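You operate a simulated robot arm through the tools that you are given. There is no shell and no other tool.

The job below is to be done with a simulated two-armed robot. You get a single attempt, and the scene is never put back.

TASK
Cool the hot tray, then move both its boards to the large tray.
Fine: fan on LOW until HOT goes out, then off; lift the boards only after that; nothing else goes into the large tray. The trays stay where they are. Other switches stay as they are.

Only the result counts: the job must be done as asked and must still hold three seconds after the hand-in. Knocking over, shifting, dropping, spilling or breaking anything else fails it.

THE ROBOT
Two 7-joint arms with fingered hands on one trunk that stands fixed in place. Base frame: the origin is at the foot of the trunk, x ahead of it, y to its left, z up. Lengths are in cm, angles in degrees, forces in N, time in s.
The left shoulder is at [5, 21.4, 86.9], the right one opposite. Each reaches about 121.2 cm from its shoulder. Payload 3 kg a hand.
Tool frame (each hand has its own): the origin (TCP) lies between the finger pads and is the grasp point; the fingertips stand 2.6 cm ahead of it; z points along the fingers, y is the line along which they close. The gripper opens to 13.2 cm; its body begins 7.3 cm behind the TCP. The gripper is a hand of 3 fingers: y runs from the thumb to the fingers, the wrist lies at [0, 0, -22.9] in the tool frame, and closing takes about 1.5 s.
Orientation is told as [roll, pitch, yaw] about the base's x, y, z axes, in that order, counted from this pose: with the fingers straight down and closing along the base's y, the tool's x points along the base's -x, its y along +y and its z along -z.

THE INTERFACE
- The arms move only by the tool drive_tool. It takes "left_increments", "right_increments" or both (then of equal length, played together; a hand with none holds still); each is a list of rows, each an object (a shift or turn left out is 0, a gripper value left out holds the last) with "xyz": the shift along the tool's x, y, z in cm, a list of three; "turn": the turn, a rotation vector about the tool's x, y, z in degrees, a list of three. In form: [{"xyz": [x, y, z], "turn": [rx, ry, rz]}, ...]. A call has 1 to 20 rows; each row is the pose to reach, as a shift and turn from the pose commanded when the call began, along the tool's axes at that moment. "left_gripper" and "right_gripper" are, for a hand that has rows, the finger opening in cm, from 0 to 13.2, set as the call begins (left out, the last holds). Rows are played at 5 a second. More than 5 cm and 8.6 degrees between two rows, or a gripper value outside its range, and nothing of the call is played. Where a pose cannot be reached the arm comes as near as it can. A force on the tool above 40 N (or 10 N above the force at the start of the call, whichever is more), or a blocked arm, ends the call early, and 0.2 s more pass. The fingers move at their own pace (about 7.2 cm/s each) and stop on an object; they squeeze with about 24 N. The grip force told is the motor's: it shows also when the fingers shut on nothing. Time passes only in rows, and 0.2 s behind the last, so rows that repeat a pose let the fingers close. The reply holds the time, the measured pose of the TCP, the force on the tool along the base axes, the opening and the grip force, in the units named above and with some noise, with the torque about the TCP (base axes, N m) and any sound that the robot's microphone picked up.
- Cameras (640 x 400 px; columns grow to the right, rows downward): "scene" is now at [3.27, 1.05, 150.14]; the picture's right is [0.13, -0.99, 0.00], its down [-0.64, -0.08, -0.76] and it looks along [0.76, 0.10, -0.64] (base axes); focal length 214 px, centre (320, 200). "left" rides on the left gripper at [-6.2, 0.3, -9.2] in its tool frame; the picture's right is [-0.05, -1.00, 0.00], its down [0.83, -0.04, -0.56] and it looks along [0.55, -0.03, 0.83] (tool axes); focal length 230 px, centre (320, 200). "right" rides on the right gripper at [6.2, 0.3, -9.2] in its tool frame; the picture's right is [-0.05, 1.00, 0.00], its down [-0.83, -0.04, -0.56] and it looks along [-0.55, -0.03, 0.83] (tool axes); focal length 230 px, centre (320, 200). There is no depth. A picture from a camera that has moved, and an enlarged one, comes with that camera's place and axes in the base frame and with its lens.
- camera(camera): a new picture of that camera. No time passes.
- curl_fingers(finger1, finger2, thumb_bend, hand): sets how far each is bent, from 0 (flat) to 1 (curled in); at 0.3 the hand is open as for a grip, at 0.7 the pads meet at the TCP. One left out holds its place. A second passes; each finger stops where it meets its share of the squeeze, and holds until it gets a number again. A gripper value or a shape takes the hand back. It gives what a move gives, with no picture; readings hold the bend of each and the force on the fingers (four entries, about 0 where the hand has none), thumb and palm.
- grasp_type(shape, hand): the hand has 3 fingers and takes this shape, open, in about a second: jaw (thumb against the fingers, like two jaws); tri (thumb and two fingers); tip (a fingertip pinch); poke (one finger out to press); point (the index stretched); flat (the hand flat); cup (the hand cupped); fist (a fist). The gripper value then closes the fingers along that shape, each until it touches; the sizes above hold for jaw. It gives what a move gives, with no picture.
- head_to(pan, tilt): turns the head with the scene camera to pan (to the left, within 86 degrees either way) and tilt (down, from -29 to 69), counted from straight ahead of the robot. It gives what a move gives.
- zoom(camera, box): a new picture of the part [left, top, right, bottom] of that camera's present view, enlarged. No time passes.
- job_done(): hands the job in; it is judged then, once.

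Nothing tells you positions but the pictures and the camera data. Unless the task says otherwise, let go and move clear before handing in.

The tools are called after "Call:" as name(argument=value, ...) on one line, values as JSON. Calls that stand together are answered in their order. drive_tool: Moves the arms, as the interface text tells. Its arguments: {"type":"object","properties":{"left_increments":{"type":"array"},"left_gripper":{"type":"number"},"right_increments":{"type":"array"},"right_gripper":{"type":"number"}},"required":[]} The other tools are called the same way: grasp_type (shape, hand) gives the hand a shape; curl_fingers (finger1, finger2, thumb_bend, hand) moves the fingers one by one; head_to (pan, tilt) turns the head that bears the scene camera; camera (camera) takes a picture; zoom (camera, box) takes an enlarged picture of a part of a camera's view; job_done () hands the job in.

At the start:

```text
t: 0.0
left_position: [43.55, -2.07, 123.06]
left_tcp_rot: [0.0, 0.0, -22.9]
left_ft_force: [0.0, 0.0, 1.1]
left_moment: [-0.01, 0.0, 0.0]
left_width: 13.21
left_finger_force: 0.1
left_shape: jaw
left_bend: [0.3, 0.3, 0.3]
left_finger forces: [0.0, 0.0, 0.1, 0.0, 0.0, 0.0]
right_position: [35.25, -39.99, 124.26]
right_tcp_rot: [-0.1, 0.0, -22.8]
right_ft_force: [0.8, 0.4, -1.4]
right_moment: [0.02, 0.01, 0.0]
right_width: 13.17
right_finger_force: 0.0
right_shape: jaw
right_bend: [0.3, 0.3, 0.3]
right_finger forces: [0.1, 0.0, 0.1, 0.0, 0.0, 0.0]
head pan, tilt (commanded): [7.5, 40.1]
```

scene: 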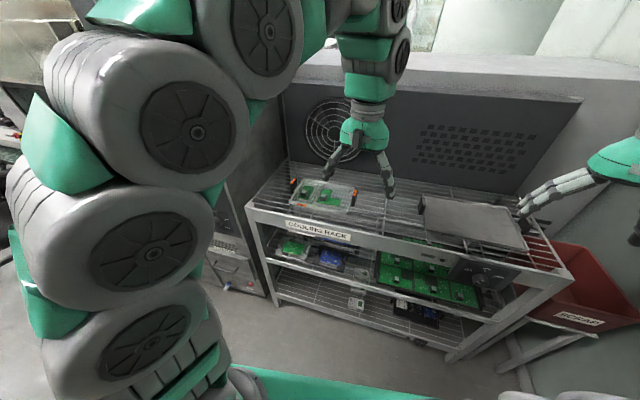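
right: 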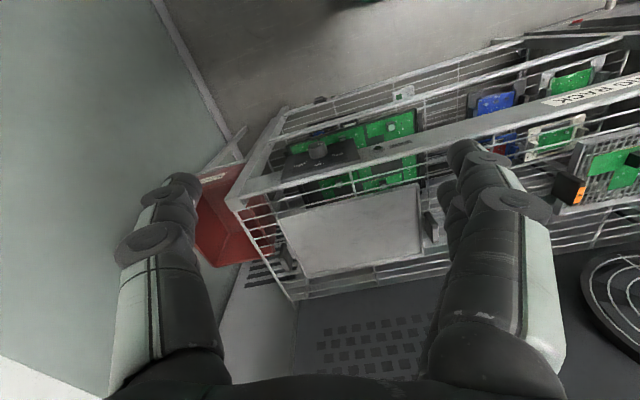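
left: 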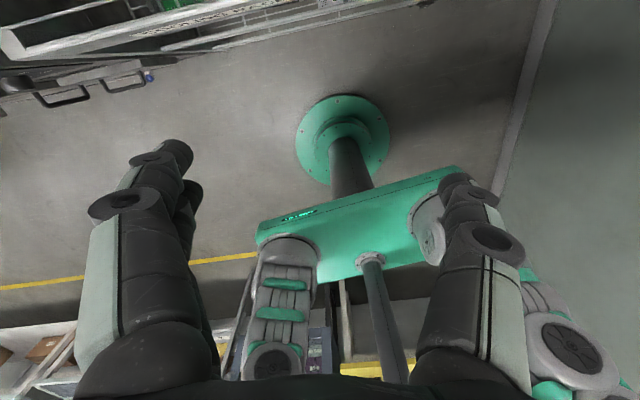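

I see a cooling rack with a small tray holding green boards on top at the left, a flat large tray on the right, a control box at the front right, and a fan on the rear panel. I'll look closer at each before moving anything.

Call:
zoom(camera="scene", box=[240, 150, 400, 250])

Call:
zoom(camera="scene", box=[400, 180, 560, 280])

Call:
zoom(camera="scene", box=[430, 240, 530, 302])

Call:
zoom(camera="right", box=[240, 60, 640, 310])

```text
4.00 times, centred on (320, 200) of scene
camera zoom: at [3.27, 1.05, 150.14], right [0.13, -0.99, 0.0], down [-0.64, -0.08, -0.76], along [0.76, 0.1, -0.64], focal length 858 px, centre (320, 200)
```

zoom: 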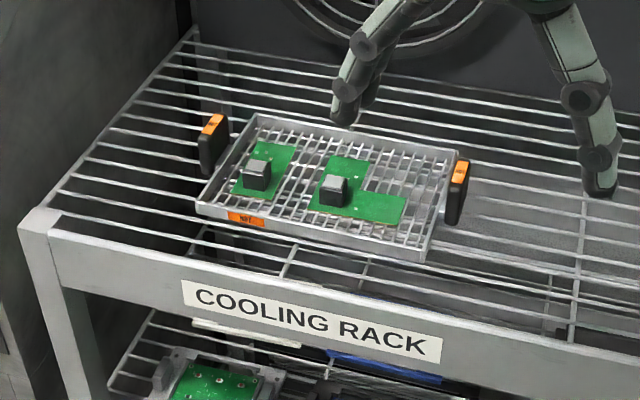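

```text
4.00 times, centred on (480, 230) of scene
camera zoom: at [3.27, 1.05, 150.14], right [0.13, -0.99, 0.0], down [-0.64, -0.08, -0.76], along [0.76, 0.1, -0.64], focal length 858 px, centre (-320, 80)
```

zoom: 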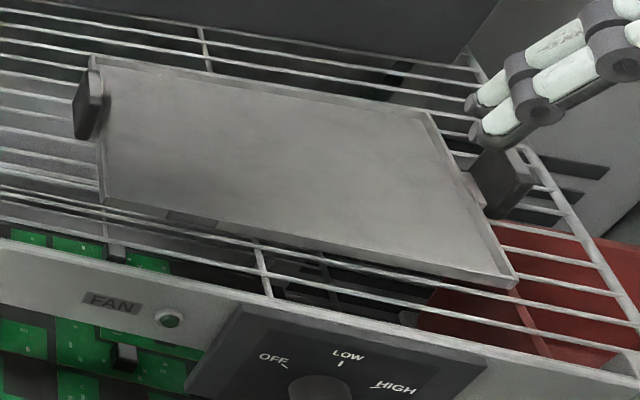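

```text
6.40 times, centred on (480, 271) of scene
camera zoom: at [3.27, 1.05, 150.14], right [0.13, -0.99, 0.0], down [-0.64, -0.08, -0.76], along [0.76, 0.1, -0.64], focal length 1373 px, centre (-704, -254)
```

zoom: 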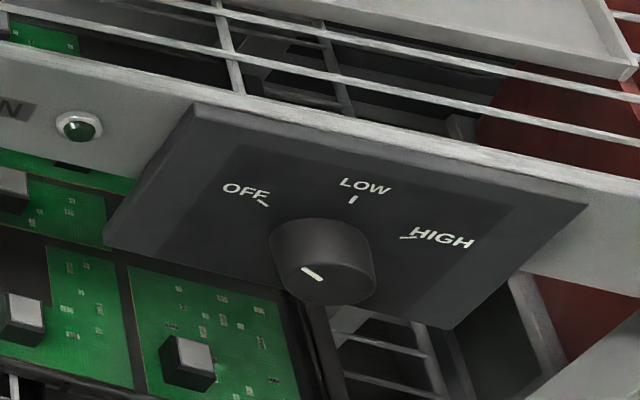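

```text
1.60 times, centred on (440, 185) of right
camera zoom: at [29.72, -37.33, 133.46], right [0.44, 0.9, 0.0], down [0.75, -0.36, 0.56], along [0.5, -0.24, -0.83], focal length 368 px, centre (128, 224)
```

zoom: 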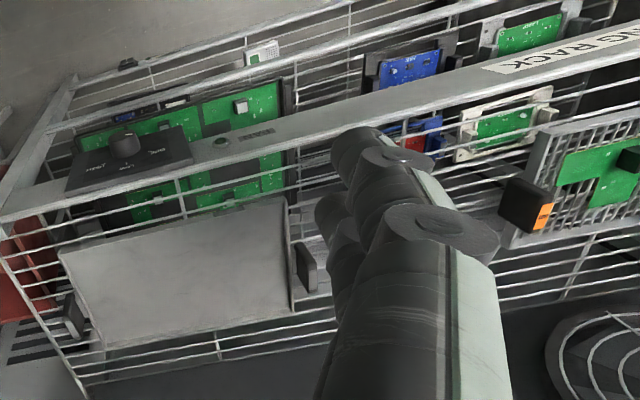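

The small left tray carries two boards and the "HOT" mark; the plain grey tray on the right looks like the large one, and the fan knob (now at OFF) is at the front right of the rack. I'll zoom in on the labels, the knob panel and the lower shelf for confirmation.

Call:
zoom(camera="scene", box=[285, 180, 365, 230])

Call:
zoom(camera="scene", box=[288, 196, 320, 216])

Call:
zoom(camera="scene", box=[270, 220, 430, 320])

Call:
zoom(camera="scene", box=[370, 240, 530, 340])

Call:
zoom(camera="right", box=[250, 110, 410, 210])

Call:
zoom(camera="scene", box=[420, 205, 480, 242])

```text
8.00 times, centred on (325, 205) of scene
camera zoom: at [3.27, 1.05, 150.14], right [0.13, -0.99, 0.0], down [-0.64, -0.08, -0.76], along [0.76, 0.1, -0.64], focal length 1716 px, centre (280, 160)
```

zoom: 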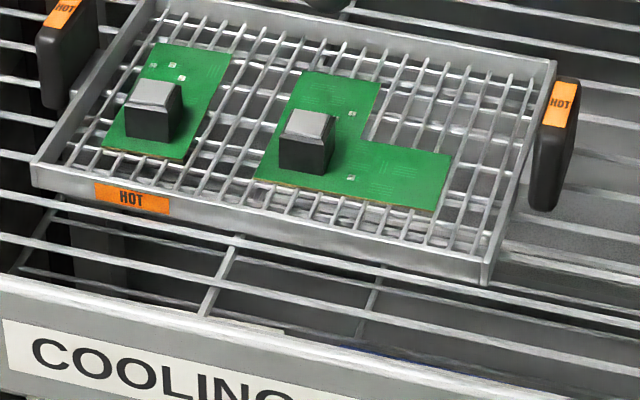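

```text
16.00 times, centred on (304, 206) of scene
camera zoom: at [3.27, 1.05, 150.14], right [0.13, -0.99, 0.0], down [-0.64, -0.08, -0.76], along [0.76, 0.1, -0.64], focal length 3432 px, centre (576, 104)
```

zoom: 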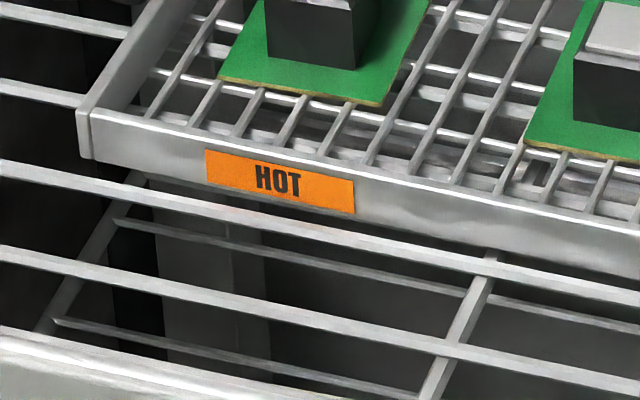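

```text
4.00 times, centred on (350, 270) of scene
camera zoom: at [3.27, 1.05, 150.14], right [0.13, -0.99, 0.0], down [-0.64, -0.08, -0.76], along [0.76, 0.1, -0.64], focal length 858 px, centre (200, -80)
```

zoom: 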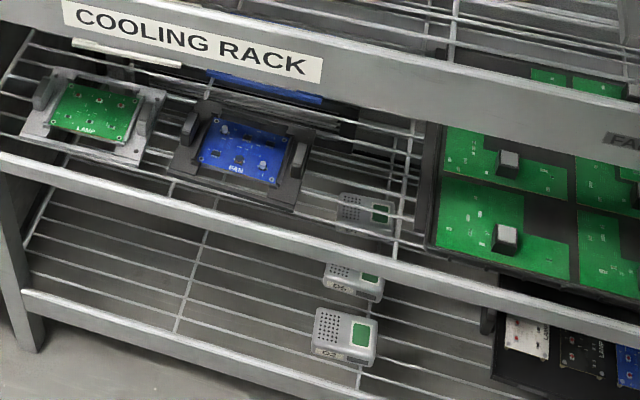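

```text
4.00 times, centred on (450, 290) of scene
camera zoom: at [3.27, 1.05, 150.14], right [0.13, -0.99, 0.0], down [-0.64, -0.08, -0.76], along [0.76, 0.1, -0.64], focal length 858 px, centre (-200, -160)
```

zoom: 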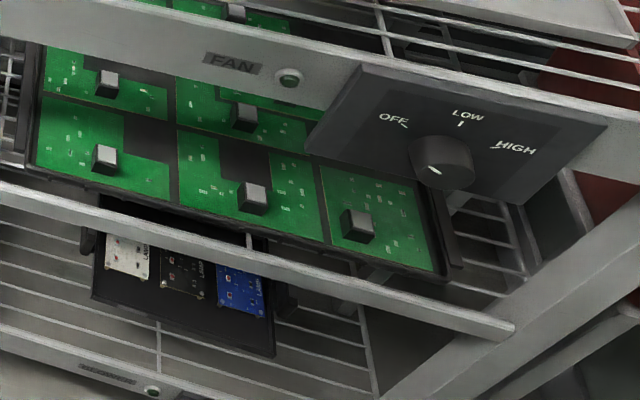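

```text
4.00 times, centred on (330, 160) of right
camera zoom: at [29.72, -37.33, 133.46], right [0.44, 0.9, 0.0], down [0.75, -0.36, 0.56], along [0.5, -0.24, -0.83], focal length 920 px, centre (280, 360)
```

zoom: 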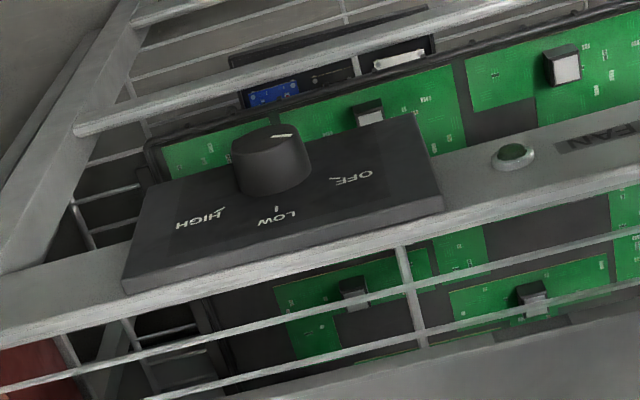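

```text
10.67 times, centred on (450, 224) of scene
camera zoom: at [3.27, 1.05, 150.14], right [0.13, -0.99, 0.0], down [-0.64, -0.08, -0.76], along [0.76, 0.1, -0.64], focal length 2288 px, centre (-1067, -51)
```

zoom: 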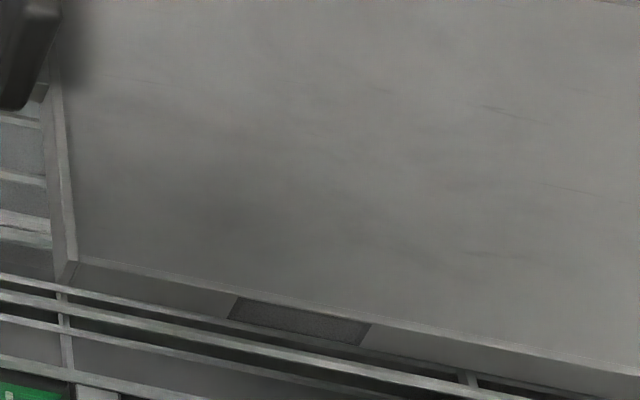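

On the lower shelf there's a black tray already full of green boards; the grey tray on top is empty with an unlit label. I'll turn the head to see the right part and the knob better and compare tray sizes.

Call:
head_to(pan=-25, tilt=45)

Call:
camera(camera="scene")

```text
t: 1.0
left_position: [43.6, -1.93, 122.98]
left_tcp_rot: [0.0, 0.0, -22.9]
left_ft_force: [-0.1, -0.5, 0.1]
left_moment: [-0.01, 0.02, -0.01]
left_width: 13.19
left_finger_force: 0.1
left_shape: jaw
left_bend: [0.3, 0.3, 0.3]
left_finger forces: [0.0, 0.0, 0.0, 0.0, 0.0, 0.1]
right_position: [35.18, -40.11, 124.23]
right_tcp_rot: [-0.1, 0.0, -22.9]
right_ft_force: [-0.1, 0.1, -1.0]
right_moment: [0.02, -0.01, 0.01]
right_width: 13.19
right_finger_force: 0.1
right_shape: jaw
right_bend: [0.3, 0.3, 0.3]
right_finger forces: [0.0, 0.0, 0.0, 0.1, 0.1, 0.0]
head pan, tilt (commanded): [-25.0, 45.0]
```

```text
taken
camera scene: at [2.22, -3.5, 149.43], right [-0.42, -0.91, 0.0], down [-0.64, 0.3, -0.71], along [0.64, -0.3, -0.71], focal length 214 px, centre (320, 200)
```

scene: 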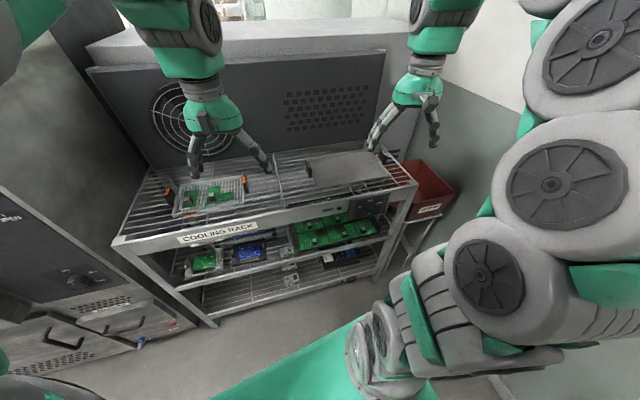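

The rack's whole front is visible now, with another machine (oven) and its own knob at the left. I'll zoom on the knob panel, the shelves and the oven.

Call:
zoom(camera="scene", box=[280, 140, 440, 240])

Call:
zoom(camera="scene", box=[336, 190, 392, 225])

Call:
zoom(camera="scene", box=[240, 190, 432, 310])

Call:
zoom(camera="scene", box=[0, 180, 208, 310])

Call:
zoom(camera="scene", box=[140, 160, 300, 260])

```text
4.00 times, centred on (360, 190) of scene
camera zoom: at [2.22, -3.5, 149.43], right [-0.42, -0.91, 0.0], down [-0.64, 0.3, -0.71], along [0.64, -0.3, -0.71], focal length 858 px, centre (160, 240)
```

zoom: 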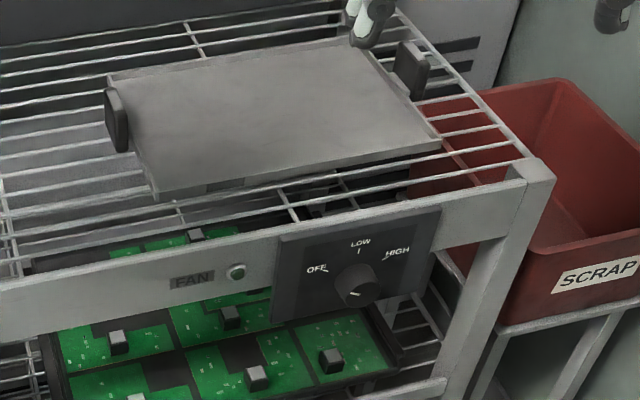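

```text
11.43 times, centred on (364, 208) of scene
camera zoom: at [2.22, -3.5, 149.43], right [-0.42, -0.91, 0.0], down [-0.64, 0.3, -0.71], along [0.64, -0.3, -0.71], focal length 2451 px, centre (-183, 114)
```

zoom: 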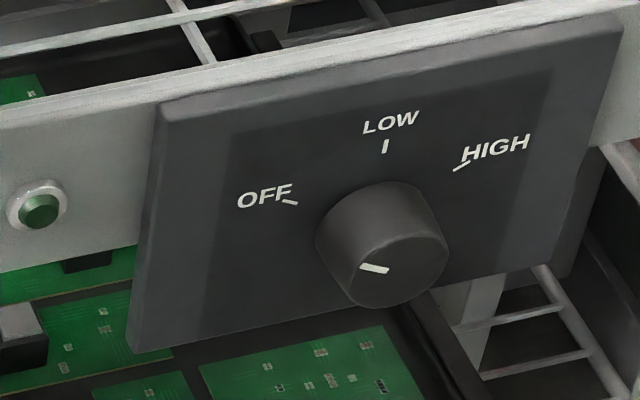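

```text
3.33 times, centred on (336, 250) of scene
camera zoom: at [2.22, -3.5, 149.43], right [-0.42, -0.91, 0.0], down [-0.64, 0.3, -0.71], along [0.64, -0.3, -0.71], focal length 715 px, centre (267, 33)
```

zoom: 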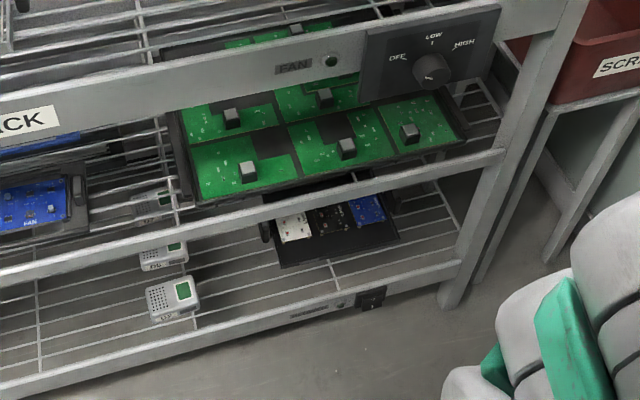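

```text
3.08 times, centred on (104, 245) of scene
camera zoom: at [2.22, -3.5, 149.43], right [-0.42, -0.91, 0.0], down [-0.64, 0.3, -0.71], along [0.64, -0.3, -0.71], focal length 660 px, centre (985, 62)
```

zoom: 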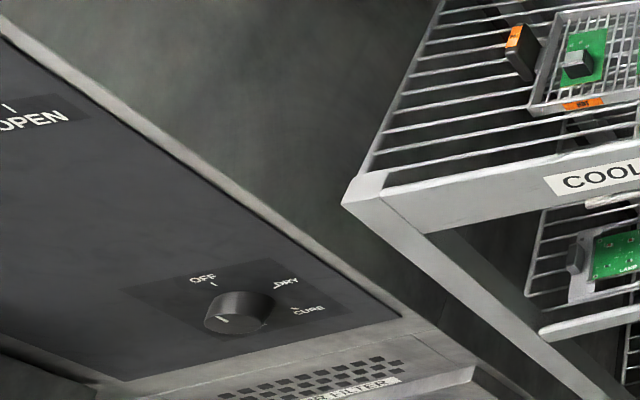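

```text
4.00 times, centred on (220, 210) of scene
camera zoom: at [2.22, -3.5, 149.43], right [-0.42, -0.91, 0.0], down [-0.64, 0.3, -0.71], along [0.64, -0.3, -0.71], focal length 858 px, centre (720, 160)
```

zoom: 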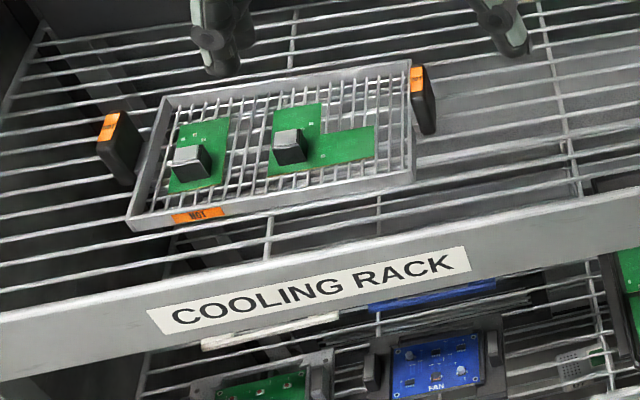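

The empty grey tray on the upper rack is the large tray. The fan knob's axis is near [47, -46, 85] with OFF/LOW/HIGH 60° apart (LOW straight up). I'll bring the left arm aside and start bringing the right hand in front of the rack.

Call:
drive_tool(right_increments=[{"xyz": [-1.5, -0.6, 0], "turn": [0, 0, -2]}, {"xyz": [-3, -1.2, 0], "turn": [0, 0, -5]}, {"xyz": [-4.5, -1.8, 0], "turn": [0, 0, -8]}, {"xyz": [-6, -2.4, 0], "turn": [0, 0, -11]}, {"xyz": [-6.5, -2.7, 0], "turn": [0, 0, -12.7]}, {"xyz": [-6.5, -2.7, 0], "turn": [0, 0, -12.7]}, {"xyz": [-6.5, -2.7, 0], "turn": [0, 0, -12.7]}], left_increments=[{"xyz": [2.4, 2.7, -1.7]}, {"xyz": [4.8, 5.4, -3.4]}, {"xyz": [7.2, 8.1, -5.1]}, {"xyz": [9.6, 10.8, -6.8]}, {"xyz": [12, 13.5, -8.5]}, {"xyz": [14.4, 16.2, -10.2]}, {"xyz": [16.8, 18.8, -12]}])

Call:
camera(camera="scene")

```text
t: 2.6
left_position: [38.31, 18.05, 128.68]
left_tcp_rot: [0.0, 0.0, -22.9]
left_ft_force: [-0.2, -0.1, -0.8]
left_moment: [-0.06, -0.02, -0.02]
left_width: 13.21
left_finger_force: 0.1
left_shape: jaw
left_bend: [0.3, 0.3, 0.3]
left_finger forces: [0.0, 0.1, 0.0, 0.1, 0.1, 0.0]
left hand out of reach, approached as far as the arm can: row 4, 5, 6, 7
right_position: [40.21, -45.06, 124.31]
right_tcp_rot: [0.1, 0.0, -10.2]
right_ft_force: [-0.7, 0.5, 0.7]
right_moment: [0.0, 0.0, 0.03]
right_width: 13.19
right_finger_force: 0.0
right_shape: jaw
right_bend: [0.3, 0.3, 0.3]
right_finger forces: [0.0, 0.0, 0.0, 0.0, 0.1, 0.0]
head pan, tilt (commanded): [-25.0, 45.0]
```

```text
taken
camera scene: at [2.21, -3.48, 149.43], right [-0.42, -0.91, 0.0], down [-0.64, 0.3, -0.71], along [0.64, -0.3, -0.71], focal length 214 px, centre (320, 200)
```

scene: 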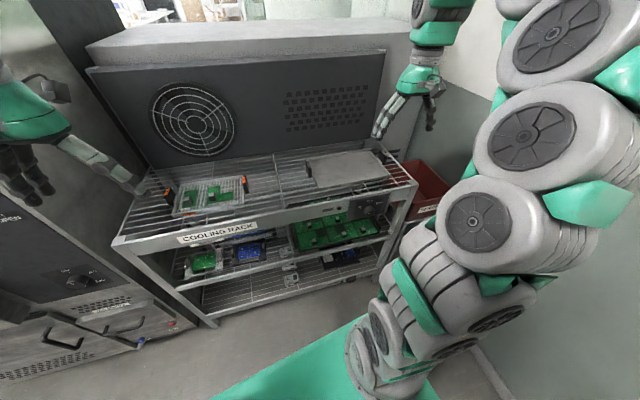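

The left hand moved aside (partly limited), and the right is at [40.2, -45.1, 124.3] aligned with the rack. Next I'll pitch the right hand so its fingers point forward while lowering it in front of the rack.

Call:
drive_tool(right_increments=[{"xyz": [0, 0, 1.5], "turn": [0, -7.5, 0]}, {"xyz": [0, 0, 3], "turn": [0, -15, 0]}, {"xyz": [0, 0, 4.5], "turn": [0, -22.5, 0]}, {"xyz": [0, 0, 6], "turn": [0, -30, 0]}, {"xyz": [0, 0, 7.5], "turn": [0, -37.5, 0]}, {"xyz": [0, 0, 9], "turn": [0, -45, 0]}, {"xyz": [0, 0, 10.5], "turn": [0, -52.5, 0]}, {"xyz": [0, 0, 12], "turn": [0, -60, 0]}, {"xyz": [0, 0, 12], "turn": [0, -60, 0]}], right_gripper=9)

Call:
camera(camera="scene")

Call:
camera(camera="right")

```text
t: 4.6
left_position: [38.24, 17.81, 128.78]
left_tcp_rot: [-0.1, 0.0, -22.9]
left_ft_force: [0.1, -0.4, -0.9]
left_moment: [0.02, 0.0, -0.04]
left_width: 13.18
left_finger_force: 0.0
left_shape: jaw
left_bend: [0.3, 0.3, 0.3]
left_finger forces: [0.0, 0.0, 0.0, 0.0, 0.1, 0.0]
right_position: [40.15, -45.0, 113.74]
right_tcp_rot: [0.1, -52.7, -10.2]
right_ft_force: [-0.7, -0.2, 0.7]
right_moment: [0.03, 0.0, -0.02]
right_width: 9.03
right_finger_force: 0.1
right_shape: jaw
right_bend: [0.68, 0.68, 0.65]
right_finger forces: [0.1, 0.1, 0.0, 0.0, 0.0, 0.0]
right hand out of reach, approached as far as the arm can: row 8, 9
head pan, tilt (commanded): [-25.0, 45.0]
```

```text
taken
camera scene: at [2.22, -3.51, 149.43], right [-0.42, -0.91, 0.0], down [-0.64, 0.3, -0.71], along [0.64, -0.3, -0.71], focal length 214 px, centre (320, 200)
```

scene: 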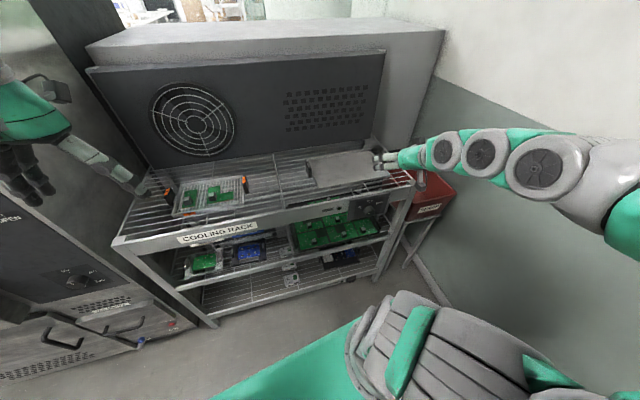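

```text
taken
camera right: at [29.37, -42.78, 114.49], right [0.21, 0.98, 0.04], down [0.06, -0.05, 1.0], along [0.98, -0.21, -0.07], focal length 230 px, centre (320, 200)
```

right: 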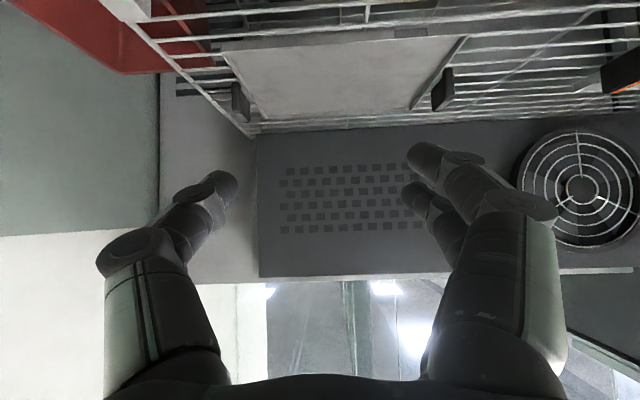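

The right arm can't fold enough to point at the knob (too close to its own shoulder), whereas the left arm has a comfortable distance for it. I'll move the right hand out to the right first, then use the left hand for the knob.

Call:
drive_tool(right_increments=[{"xyz": [0, -4.5, 0]}, {"xyz": [0, -9, 0]}, {"xyz": [0, -13.5, 0]}, {"xyz": [0, -18, 0]}, {"xyz": [0, -22.5, 0]}, {"xyz": [0, -27, 0]}, {"xyz": [0, -30, 0]}])

Call:
camera(camera="scene")

```text
t: 6.2
left_position: [38.38, 17.99, 128.68]
left_tcp_rot: [-0.1, 0.0, -22.9]
left_ft_force: [-0.3, 0.1, 0.0]
left_moment: [-0.02, 0.0, 0.0]
left_width: 13.22
left_finger_force: 0.1
left_shape: jaw
left_bend: [0.3, 0.3, 0.3]
left_finger forces: [0.0, 0.1, 0.0, 0.0, 0.1, 0.0]
right_position: [35.0, -74.73, 113.95]
right_tcp_rot: [0.0, -52.5, -10.3]
right_ft_force: [-0.6, -0.4, 1.0]
right_moment: [0.01, -0.02, 0.01]
right_width: 9.03
right_finger_force: 0.1
right_shape: jaw
right_bend: [0.68, 0.68, 0.65]
right_finger forces: [0.0, 0.0, 0.1, 0.0, 0.0, 0.0]
head pan, tilt (commanded): [-25.0, 45.0]
```

```text
taken
camera scene: at [2.22, -3.51, 149.43], right [-0.42, -0.91, 0.0], down [-0.64, 0.3, -0.71], along [0.64, -0.3, -0.71], focal length 214 px, centre (320, 200)
```

scene: 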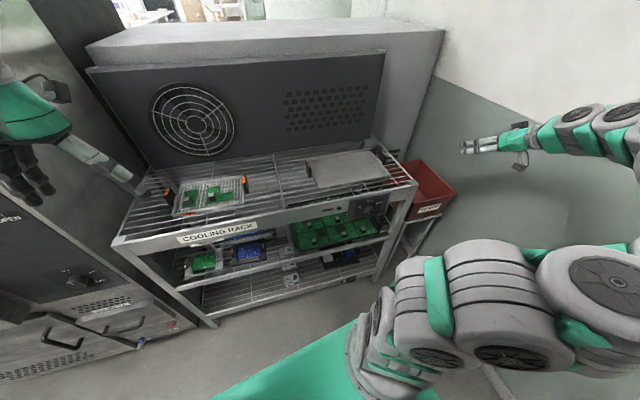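

The right arm is parked to the right with its upper arm clear. Now I'll sweep the left hand across in front of the rack toward the knob side, high above the trays.

Call:
drive_tool(left_increments=[{"xyz": [-1.8, -3.8, 0.6], "turn": [0, 0, -1]}, {"xyz": [-3.6, -7.6, 1.2], "turn": [0, 0, -2]}, {"xyz": [-5.4, -11.4, 1.8], "turn": [0, 0, -3]}, {"xyz": [-7.2, -15.2, 2.4], "turn": [0, 0, -4]}, {"xyz": [-9, -19, 3], "turn": [0, 0, -5]}, {"xyz": [-10.8, -22.8, 3.6], "turn": [0, 0, -6]}, {"xyz": [-12.6, -26.6, 4.2], "turn": [0, 0, -7]}, {"xyz": [-14.4, -30.4, 5], "turn": [0, 0, -8.5]}, {"xyz": [-16.2, -34.2, 6], "turn": [0, 0, -10]}, {"xyz": [-18, -38, 7], "turn": [0, 0, -11.5]}, {"xyz": [-19.8, -41.8, 8], "turn": [0, 0, -12.7]}])

Call:
camera(camera="scene")

```text
t: 8.6
left_position: [39.89, -23.82, 121.2]
left_tcp_rot: [0.1, 0.0, -11.1]
left_ft_force: [-0.2, 0.1, 0.4]
left_moment: [-0.04, -0.01, 0.01]
left_width: 13.19
left_finger_force: 0.1
left_shape: jaw
left_bend: [0.3, 0.3, 0.3]
left_finger forces: [0.1, 0.0, 0.1, 0.1, 0.1, 0.1]
left hand out of reach, approached as far as the arm can: row 10, 11
right_position: [34.93, -74.75, 113.97]
right_tcp_rot: [0.1, -52.5, -10.2]
right_ft_force: [0.3, -0.4, -0.2]
right_moment: [-0.01, 0.01, 0.03]
right_width: 9.03
right_finger_force: 0.1
right_shape: jaw
right_bend: [0.68, 0.68, 0.65]
right_finger forces: [0.0, 0.0, 0.1, 0.0, 0.0, 0.0]
head pan, tilt (commanded): [-25.0, 45.0]
```

```text
taken
camera scene: at [2.22, -3.51, 149.43], right [-0.42, -0.91, 0.0], down [-0.64, 0.3, -0.71], along [0.64, -0.3, -0.71], focal length 214 px, centre (320, 200)
```

scene: 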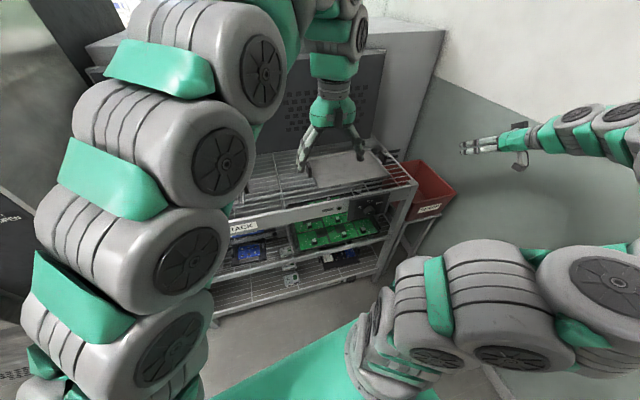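

The left hand reached [39.9, -23.8, 121.2] but its wrist limits it with fingers down. I'll pitch its fingers forward while moving it further right and down, still in front of the rack.

Call:
drive_tool(left_increments=[{"xyz": [-0.4, -1.1, 1], "turn": [0, -8, 0]}, {"xyz": [-0.8, -2.2, 2], "turn": [0, -16, 0]}, {"xyz": [-1.2, -3.3, 3], "turn": [0, -24, 0]}, {"xyz": [-1.6, -4.4, 4], "turn": [0, -32, 0]}, {"xyz": [-2, -5.5, 5], "turn": [0, -40, 0]}, {"xyz": [-2.4, -6.6, 6], "turn": [0, -48, 0]}, {"xyz": [-2.8, -7.7, 7], "turn": [0, -56, 0]}, {"xyz": [-3.2, -8.8, 8], "turn": [0, -64, 0]}, {"xyz": [-3.6, -9.9, 9], "turn": [0, -72, 0]}, {"xyz": [-4, -11, 10], "turn": [0, -80, 0]}], left_gripper=10)

Call:
camera(camera="scene")

Call:
camera(camera="left")

```text
t: 10.3
left_position: [44.79, -30.82, 118.32]
left_tcp_rot: [-25.2, -44.0, 14.9]
left_ft_force: [0.0, -1.1, 0.0]
left_moment: [-0.01, -0.01, 0.04]
left_width: 10.0
left_finger_force: 0.1
left_shape: jaw
left_bend: [0.63, 0.63, 0.59]
left_finger forces: [0.0, 0.0, 0.0, 0.0, 0.0, 0.0]
right_position: [34.85, -74.62, 113.95]
right_tcp_rot: [0.0, -52.4, -10.4]
right_ft_force: [0.2, -0.2, 0.2]
right_moment: [-0.01, 0.02, -0.01]
right_width: 9.0
right_finger_force: 0.0
right_shape: jaw
right_bend: [0.68, 0.68, 0.65]
right_finger forces: [0.0, 0.0, 0.0, 0.0, 0.0, 0.0]
head pan, tilt (commanded): [-25.0, 45.0]
stopped in row 8 (left hand): the arm was blocked; the commanded pose is now the measured one
```

```text
taken
camera scene: at [2.23, -3.51, 149.43], right [-0.42, -0.91, 0.0], down [-0.64, 0.3, -0.71], along [0.64, -0.3, -0.71], focal length 214 px, centre (320, 200)
```

scene: 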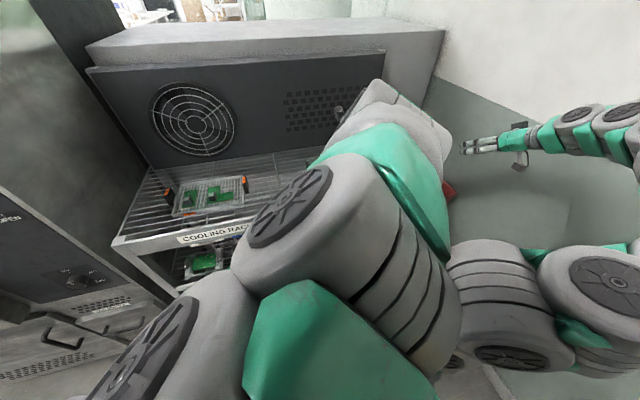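

```text
taken
camera left: at [42.5, -27.02, 128.58], right [-0.02, -0.94, 0.34], down [-0.98, -0.06, -0.2], along [0.21, -0.34, -0.92], focal length 230 px, centre (320, 200)
```

left: 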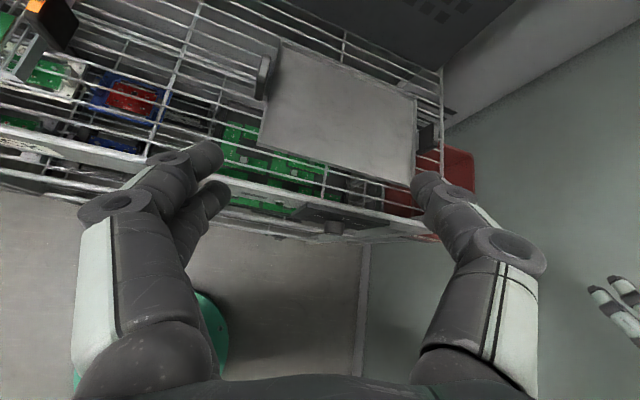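

The left arm got blocked mid-turn with its elbow swung in front of the chest; nothing on the rack seems touched. I'll look around with the head to see what it is touching.

Call:
head_to(pan=10, tilt=69)

Call:
camera(camera="scene")

Call:
head_to(pan=-60, tilt=50)

Call:
camera(camera="scene")

```text
t: 11.3
left_position: [44.85, -31.03, 118.31]
left_tcp_rot: [-25.2, -44.1, 14.8]
left_ft_force: [1.1, -0.2, -0.3]
left_moment: [-0.04, 0.04, 0.03]
left_width: 10.01
left_finger_force: 0.0
left_shape: jaw
left_bend: [0.63, 0.63, 0.59]
left_finger forces: [0.0, 0.0, 0.0, 0.0, 0.0, 0.0]
right_position: [34.76, -74.62, 113.87]
right_tcp_rot: [0.0, -52.5, -10.2]
right_ft_force: [-0.8, -0.5, -0.4]
right_moment: [-0.03, 0.01, -0.01]
right_width: 9.03
right_finger_force: 0.0
right_shape: jaw
right_bend: [0.68, 0.68, 0.65]
right_finger forces: [0.0, 0.0, 0.0, 0.0, 0.0, 0.1]
head pan, tilt (commanded): [10.0, 68.8]
```

```text
taken
camera scene: at [0.36, 0.9, 146.55], right [0.17, -0.98, 0.0], down [-0.92, -0.16, -0.36], along [0.36, 0.06, -0.93], focal length 214 px, centre (320, 200)
```

scene: 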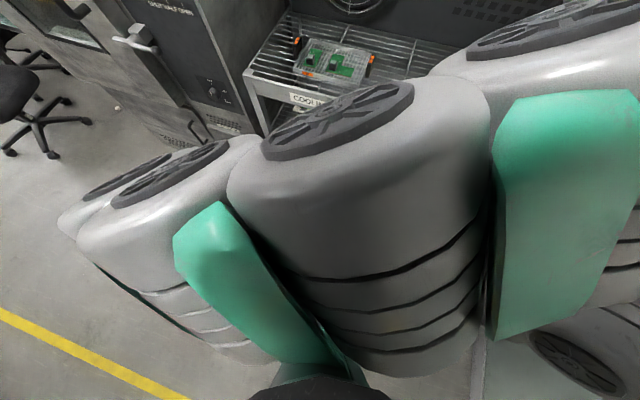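

```text
t: 12.7
left_position: [44.71, -30.87, 118.17]
left_tcp_rot: [-25.2, -44.2, 14.9]
left_ft_force: [0.1, 0.0, 0.0]
left_moment: [0.03, 0.01, 0.0]
left_width: 10.01
left_finger_force: 0.1
left_shape: jaw
left_bend: [0.63, 0.63, 0.59]
left_finger forces: [0.1, 0.0, 0.1, 0.0, 0.0, 0.1]
right_position: [34.9, -74.69, 113.94]
right_tcp_rot: [-0.1, -52.5, -10.1]
right_ft_force: [-0.4, 0.6, -0.6]
right_moment: [0.03, -0.01, 0.02]
right_width: 9.02
right_finger_force: 0.0
right_shape: jaw
right_bend: [0.68, 0.68, 0.65]
right_finger forces: [0.0, 0.0, 0.1, 0.1, 0.0, 0.0]
head pan, tilt (commanded): [-60.0, 50.0]
```

```text
taken
camera scene: at [-1.3, -6.73, 148.74], right [-0.87, -0.5, 0.0], down [-0.38, 0.66, -0.64], along [0.32, -0.56, -0.77], focal length 214 px, centre (320, 200)
```

scene: 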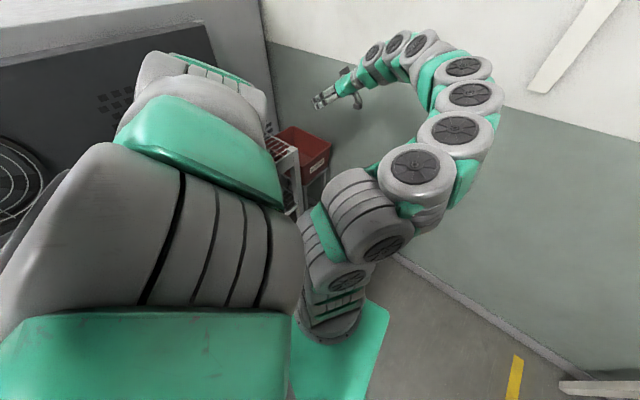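

The left forearm came up against the head; nothing else was touched. I'll lower the left hand in front of the rack, keeping its present forward-down tilt, which already suits the knob (about 40° off its axis).

Call:
drive_tool(left_increments=[{"xyz": [2.44, -0.18, 1.84]}, {"xyz": [4.88, -0.37, 3.68]}, {"xyz": [7.32, -0.55, 5.52]}, {"xyz": [9.76, -0.74, 7.36]}, {"xyz": [12.2, -0.92, 9.2]}])

Call:
camera(camera="left")

Call:
camera(camera="scene")

```text
t: 14.1
left_position: [44.91, -36.1, 107.62]
left_tcp_rot: [-32.4, -35.6, 23.3]
left_ft_force: [-0.4, 0.1, -0.3]
left_moment: [0.02, -0.02, 0.03]
left_width: 10.04
left_finger_force: 0.0
left_shape: jaw
left_bend: [0.63, 0.63, 0.59]
left_finger forces: [0.0, 0.1, 0.0, 0.0, 0.1, 0.0]
right_position: [34.92, -74.57, 113.94]
right_tcp_rot: [0.0, -52.6, -10.3]
right_ft_force: [-0.1, -0.1, -0.5]
right_moment: [0.02, -0.01, 0.01]
right_width: 9.02
right_finger_force: 0.0
right_shape: jaw
right_bend: [0.68, 0.68, 0.65]
right_finger forces: [0.0, 0.0, 0.0, 0.0, 0.0, 0.0]
head pan, tilt (commanded): [-60.0, 50.0]
stopped in row 5 (left hand): the arm was blocked; the commanded pose is now the measured one
```

```text
taken
camera left: at [43.31, -30.95, 117.43], right [0.09, -0.88, 0.47], down [-0.99, -0.14, -0.08], along [0.14, -0.45, -0.88], focal length 230 px, centre (320, 200)
```

left: 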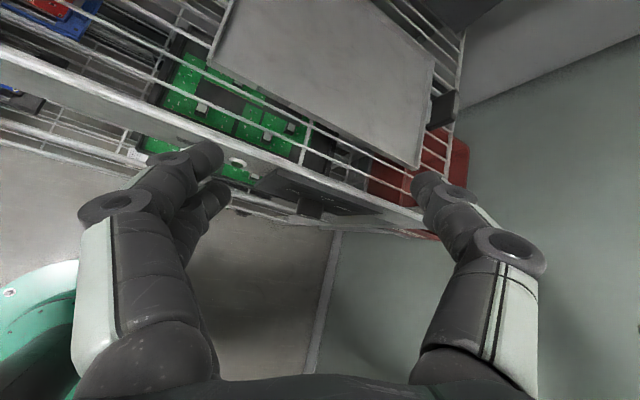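

```text
taken
camera scene: at [-1.29, -6.74, 148.74], right [-0.87, -0.5, 0.0], down [-0.38, 0.66, -0.64], along [0.32, -0.56, -0.77], focal length 214 px, centre (320, 200)
```

scene: 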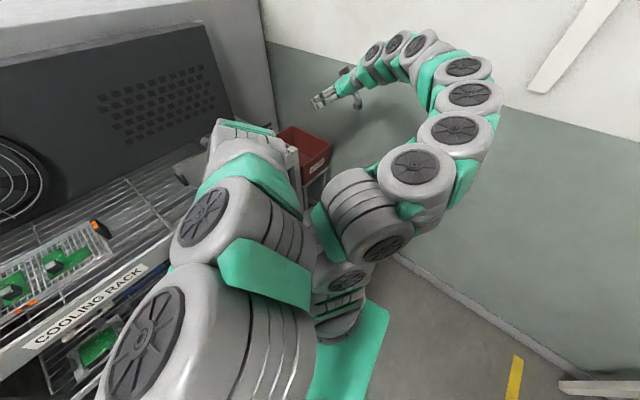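

The left arm stopped again, apparently close to the right upper arm or shoulder. I'll look from other head angles to see the contact before doing more.

Call:
head_to(pan=-30, tilt=69)

Call:
camera(camera="scene")

Call:
head_to(pan=30, tilt=65)

Call:
camera(camera="scene")

```text
t: 15.1
left_position: [44.69, -36.05, 107.51]
left_tcp_rot: [-32.5, -35.7, 23.1]
left_ft_force: [-0.4, 0.2, 0.0]
left_moment: [-0.04, -0.02, -0.01]
left_width: 10.04
left_finger_force: 0.1
left_shape: jaw
left_bend: [0.63, 0.63, 0.59]
left_finger forces: [0.0, 0.1, 0.0, 0.0, 0.1, 0.1]
right_position: [34.89, -74.67, 114.04]
right_tcp_rot: [0.0, -52.5, -10.3]
right_ft_force: [-0.3, 0.2, 0.1]
right_moment: [0.0, 0.01, 0.01]
right_width: 9.02
right_finger_force: 0.1
right_shape: jaw
right_bend: [0.68, 0.68, 0.65]
right_finger forces: [0.0, 0.0, 0.0, 0.0, 0.1, 0.0]
head pan, tilt (commanded): [-30.0, 68.8]
```

```text
taken
camera scene: at [-0.31, -2.87, 146.55], right [-0.5, -0.87, 0.0], down [-0.81, 0.47, -0.36], along [0.31, -0.18, -0.93], focal length 214 px, centre (320, 200)
```

scene: 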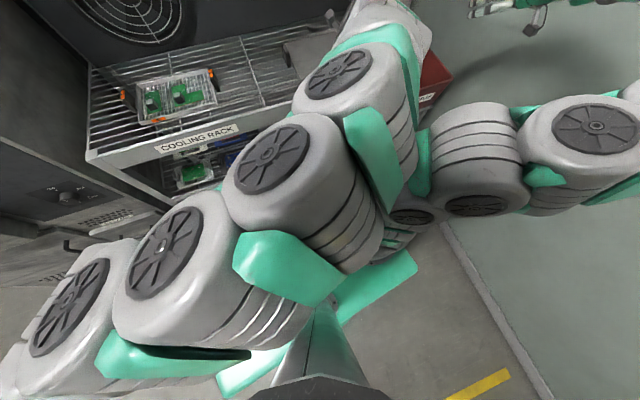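

```text
t: 16.4
left_position: [44.81, -36.14, 107.71]
left_tcp_rot: [-32.6, -35.6, 23.3]
left_ft_force: [0.1, 0.4, 0.6]
left_moment: [0.01, -0.03, 0.02]
left_width: 9.99
left_finger_force: 0.0
left_shape: jaw
left_bend: [0.63, 0.63, 0.59]
left_finger forces: [0.1, 0.0, 0.1, 0.0, 0.0, 0.0]
right_position: [34.94, -74.61, 114.01]
right_tcp_rot: [0.0, -52.5, -10.2]
right_ft_force: [-0.4, -1.3, 0.0]
right_moment: [0.02, -0.02, 0.03]
right_width: 9.04
right_finger_force: 0.1
right_shape: jaw
right_bend: [0.68, 0.68, 0.65]
right_finger forces: [0.0, 0.1, 0.0, 0.0, 0.1, 0.0]
head pan, tilt (commanded): [30.0, 65.0]
```

```text
taken
camera scene: at [0.11, 2.96, 146.93], right [0.5, -0.87, 0.0], down [-0.79, -0.45, -0.42], along [0.37, 0.21, -0.91], focal length 214 px, centre (320, 200)
```

scene: 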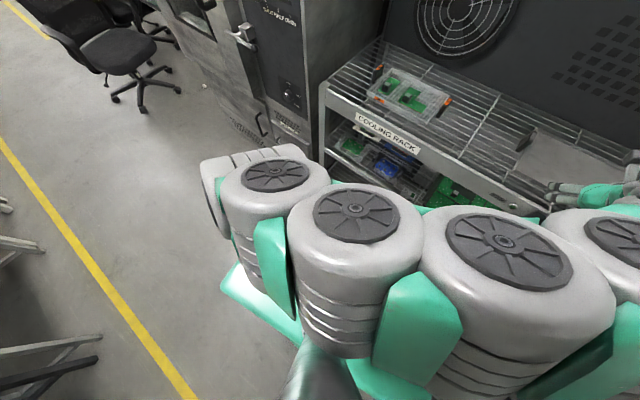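

The left upper arm is up against the neck pole, so crossing with the left arm is a poor option. I'll bring the left hand back to its own side and use the right hand, coming at the knob from the upper right instead.

Call:
drive_tool(left_increments=[{"xyz": [-2.2, 2.9, -2.3]}, {"xyz": [-4.4, 5.8, -4.6]}, {"xyz": [-6.6, 8.7, -6.9]}, {"xyz": [-8.8, 11.6, -9.2]}, {"xyz": [-11.1, 14.5, -11.4]}])

Call:
camera(camera="scene")

```text
t: 17.8
left_position: [46.75, -15.52, 107.57]
left_tcp_rot: [-24.2, -31.5, 20.2]
left_ft_force: [-0.1, -0.2, -0.7]
left_moment: [0.0, -0.02, -0.01]
left_width: 10.02
left_finger_force: 0.1
left_shape: jaw
left_bend: [0.63, 0.63, 0.59]
left_finger forces: [0.0, 0.0, 0.1, 0.1, 0.1, 0.0]
right_position: [34.96, -74.73, 114.03]
right_tcp_rot: [-0.1, -52.5, -10.4]
right_ft_force: [0.1, 0.2, 0.2]
right_moment: [-0.02, 0.02, 0.0]
right_width: 9.04
right_finger_force: 0.0
right_shape: jaw
right_bend: [0.68, 0.68, 0.65]
right_finger forces: [0.0, 0.0, 0.1, 0.0, 0.0, 0.0]
head pan, tilt (commanded): [30.0, 65.0]
stopped in row 5 (left hand): the arm was blocked; the commanded pose is now the measured one
```

```text
taken
camera scene: at [0.11, 2.97, 146.93], right [0.5, -0.87, 0.0], down [-0.78, -0.45, -0.42], along [0.37, 0.21, -0.91], focal length 214 px, centre (320, 200)
```

scene: 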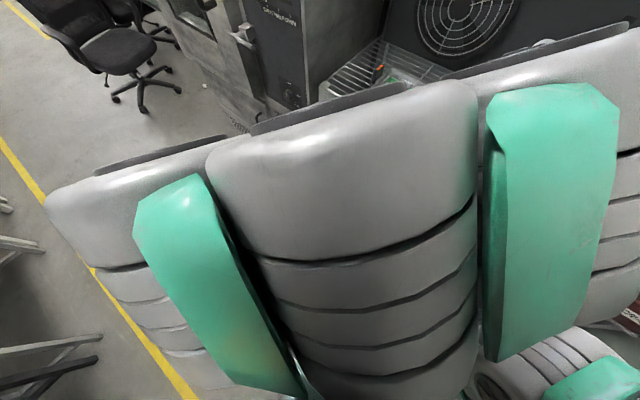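

The left elbow is hugging the head; stretching the arm forward and up over the rack should pull it clear. I'll extend it with plenty of height above the trays.

Call:
drive_tool(left_increments=[{"xyz": [-3.7, -0.1, 0]}, {"xyz": [-7.5, -0.2, 0]}, {"xyz": [-11.2, -0.3, 0]}, {"xyz": [-15, -0.4, 0]}, {"xyz": [-18.7, -0.5, 0]}, {"xyz": [-22.4, -0.6, 0]}])

Call:
camera(camera="scene")

Call:
camera(camera="left")

```text
t: 19.2
left_position: [64.74, -9.67, 119.76]
left_tcp_rot: [-24.2, -31.7, 20.2]
left_ft_force: [0.4, -0.1, 0.0]
left_moment: [0.01, 0.02, 0.02]
left_width: 9.98
left_finger_force: 0.1
left_shape: jaw
left_bend: [0.63, 0.63, 0.59]
left_finger forces: [0.1, 0.0, 0.0, 0.0, 0.1, 0.0]
right_position: [34.99, -74.63, 113.89]
right_tcp_rot: [0.0, -52.5, -10.3]
right_ft_force: [0.9, 0.1, -0.5]
right_moment: [-0.01, 0.0, -0.01]
right_width: 9.04
right_finger_force: 0.0
right_shape: jaw
right_bend: [0.68, 0.68, 0.65]
right_finger forces: [0.0, 0.1, 0.1, 0.1, 0.0, 0.1]
head pan, tilt (commanded): [30.0, 65.0]
```

```text
taken
camera scene: at [0.11, 2.96, 146.93], right [0.5, -0.87, 0.0], down [-0.78, -0.45, -0.42], along [0.37, 0.21, -0.91], focal length 214 px, centre (320, 200)
```

scene: 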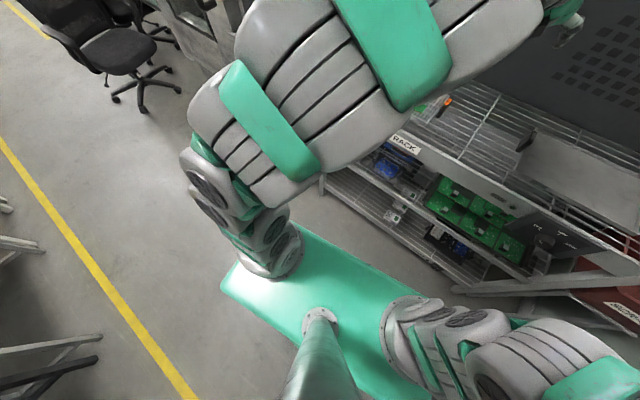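

```text
taken
camera left: at [64.21, -5.5, 130.04], right [0.15, -0.91, 0.38], down [-0.99, -0.16, 0.01], along [0.05, -0.37, -0.93], focal length 230 px, centre (320, 200)
```

left: 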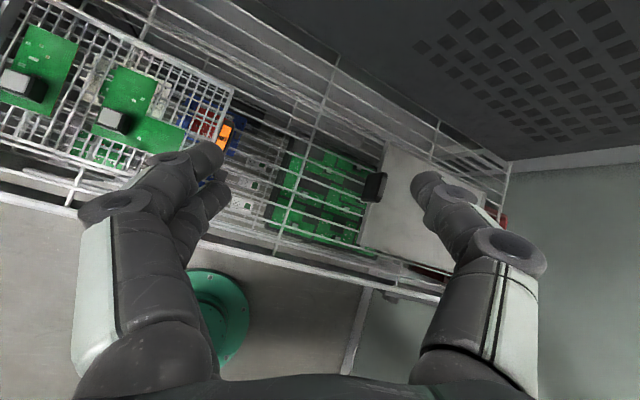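

The left arm is free again, elbow on its own side. I'll carry it left, away from the neck and clear of the rack, and check.

Call:
drive_tool(left_increments=[{"xyz": [0.24, 3.6, -2.1]}, {"xyz": [0.48, 7.2, -4.2]}, {"xyz": [0.7, 10.8, -6.3]}, {"xyz": [0.95, 14.4, -8.4]}, {"xyz": [1.2, 18, -10.5]}, {"xyz": [1.4, 21.6, -12.6]}, {"xyz": [1.7, 25.2, -14.7]}, {"xyz": [1.9, 28.9, -16.8]}])

Call:
head_to(pan=0, tilt=40)

Call:
camera(camera="scene")

```text
t: 21.0
left_position: [49.67, 20.45, 121.69]
left_tcp_rot: [-24.2, -31.7, 20.1]
left_ft_force: [0.1, 0.1, 1.2]
left_moment: [-0.03, -0.01, -0.02]
left_width: 10.03
left_finger_force: 0.0
left_shape: jaw
left_bend: [0.63, 0.63, 0.59]
left_finger forces: [0.1, 0.0, 0.0, 0.0, 0.1, 0.0]
right_position: [34.94, -74.65, 113.9]
right_tcp_rot: [-0.1, -52.4, -10.1]
right_ft_force: [0.4, -0.4, -0.3]
right_moment: [-0.01, 0.02, -0.01]
right_width: 9.08
right_finger_force: 0.2
right_shape: jaw
right_bend: [0.68, 0.68, 0.65]
right_finger forces: [0.0, 0.0, 0.0, 0.1, 0.0, 0.1]
head pan, tilt (commanded): [30.0, 65.0]
```

```text
t: 21.9
left_position: [49.88, 20.48, 121.64]
left_tcp_rot: [-24.2, -31.6, 20.1]
left_ft_force: [0.0, -0.1, 0.1]
left_moment: [0.02, -0.03, 0.03]
left_width: 10.01
left_finger_force: 0.1
left_shape: jaw
left_bend: [0.63, 0.63, 0.59]
left_finger forces: [0.0, 0.1, 0.0, 0.1, 0.0, 0.1]
right_position: [34.87, -74.71, 113.94]
right_tcp_rot: [0.1, -52.6, -10.2]
right_ft_force: [1.1, -0.6, -0.5]
right_moment: [-0.03, -0.01, 0.03]
right_width: 9.04
right_finger_force: 0.0
right_shape: jaw
right_bend: [0.68, 0.68, 0.65]
right_finger forces: [0.0, 0.1, 0.0, 0.0, 0.0, 0.0]
head pan, tilt (commanded): [0.0, 40.0]
```

```text
taken
camera scene: at [3.35, -0.06, 150.15], right [0.0, -1.0, 0.0], down [-0.64, 0.0, -0.77], along [0.77, 0.0, -0.64], focal length 214 px, centre (320, 200)
```

scene: 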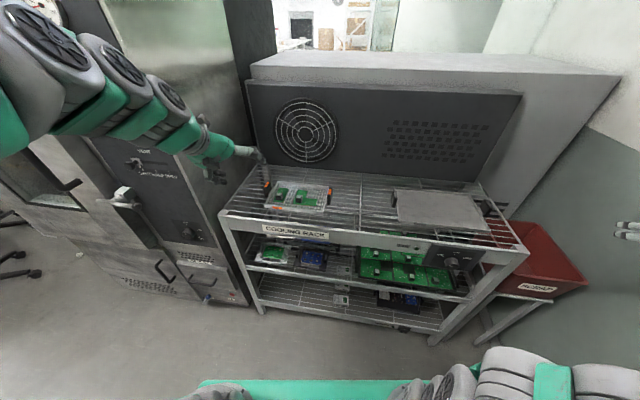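

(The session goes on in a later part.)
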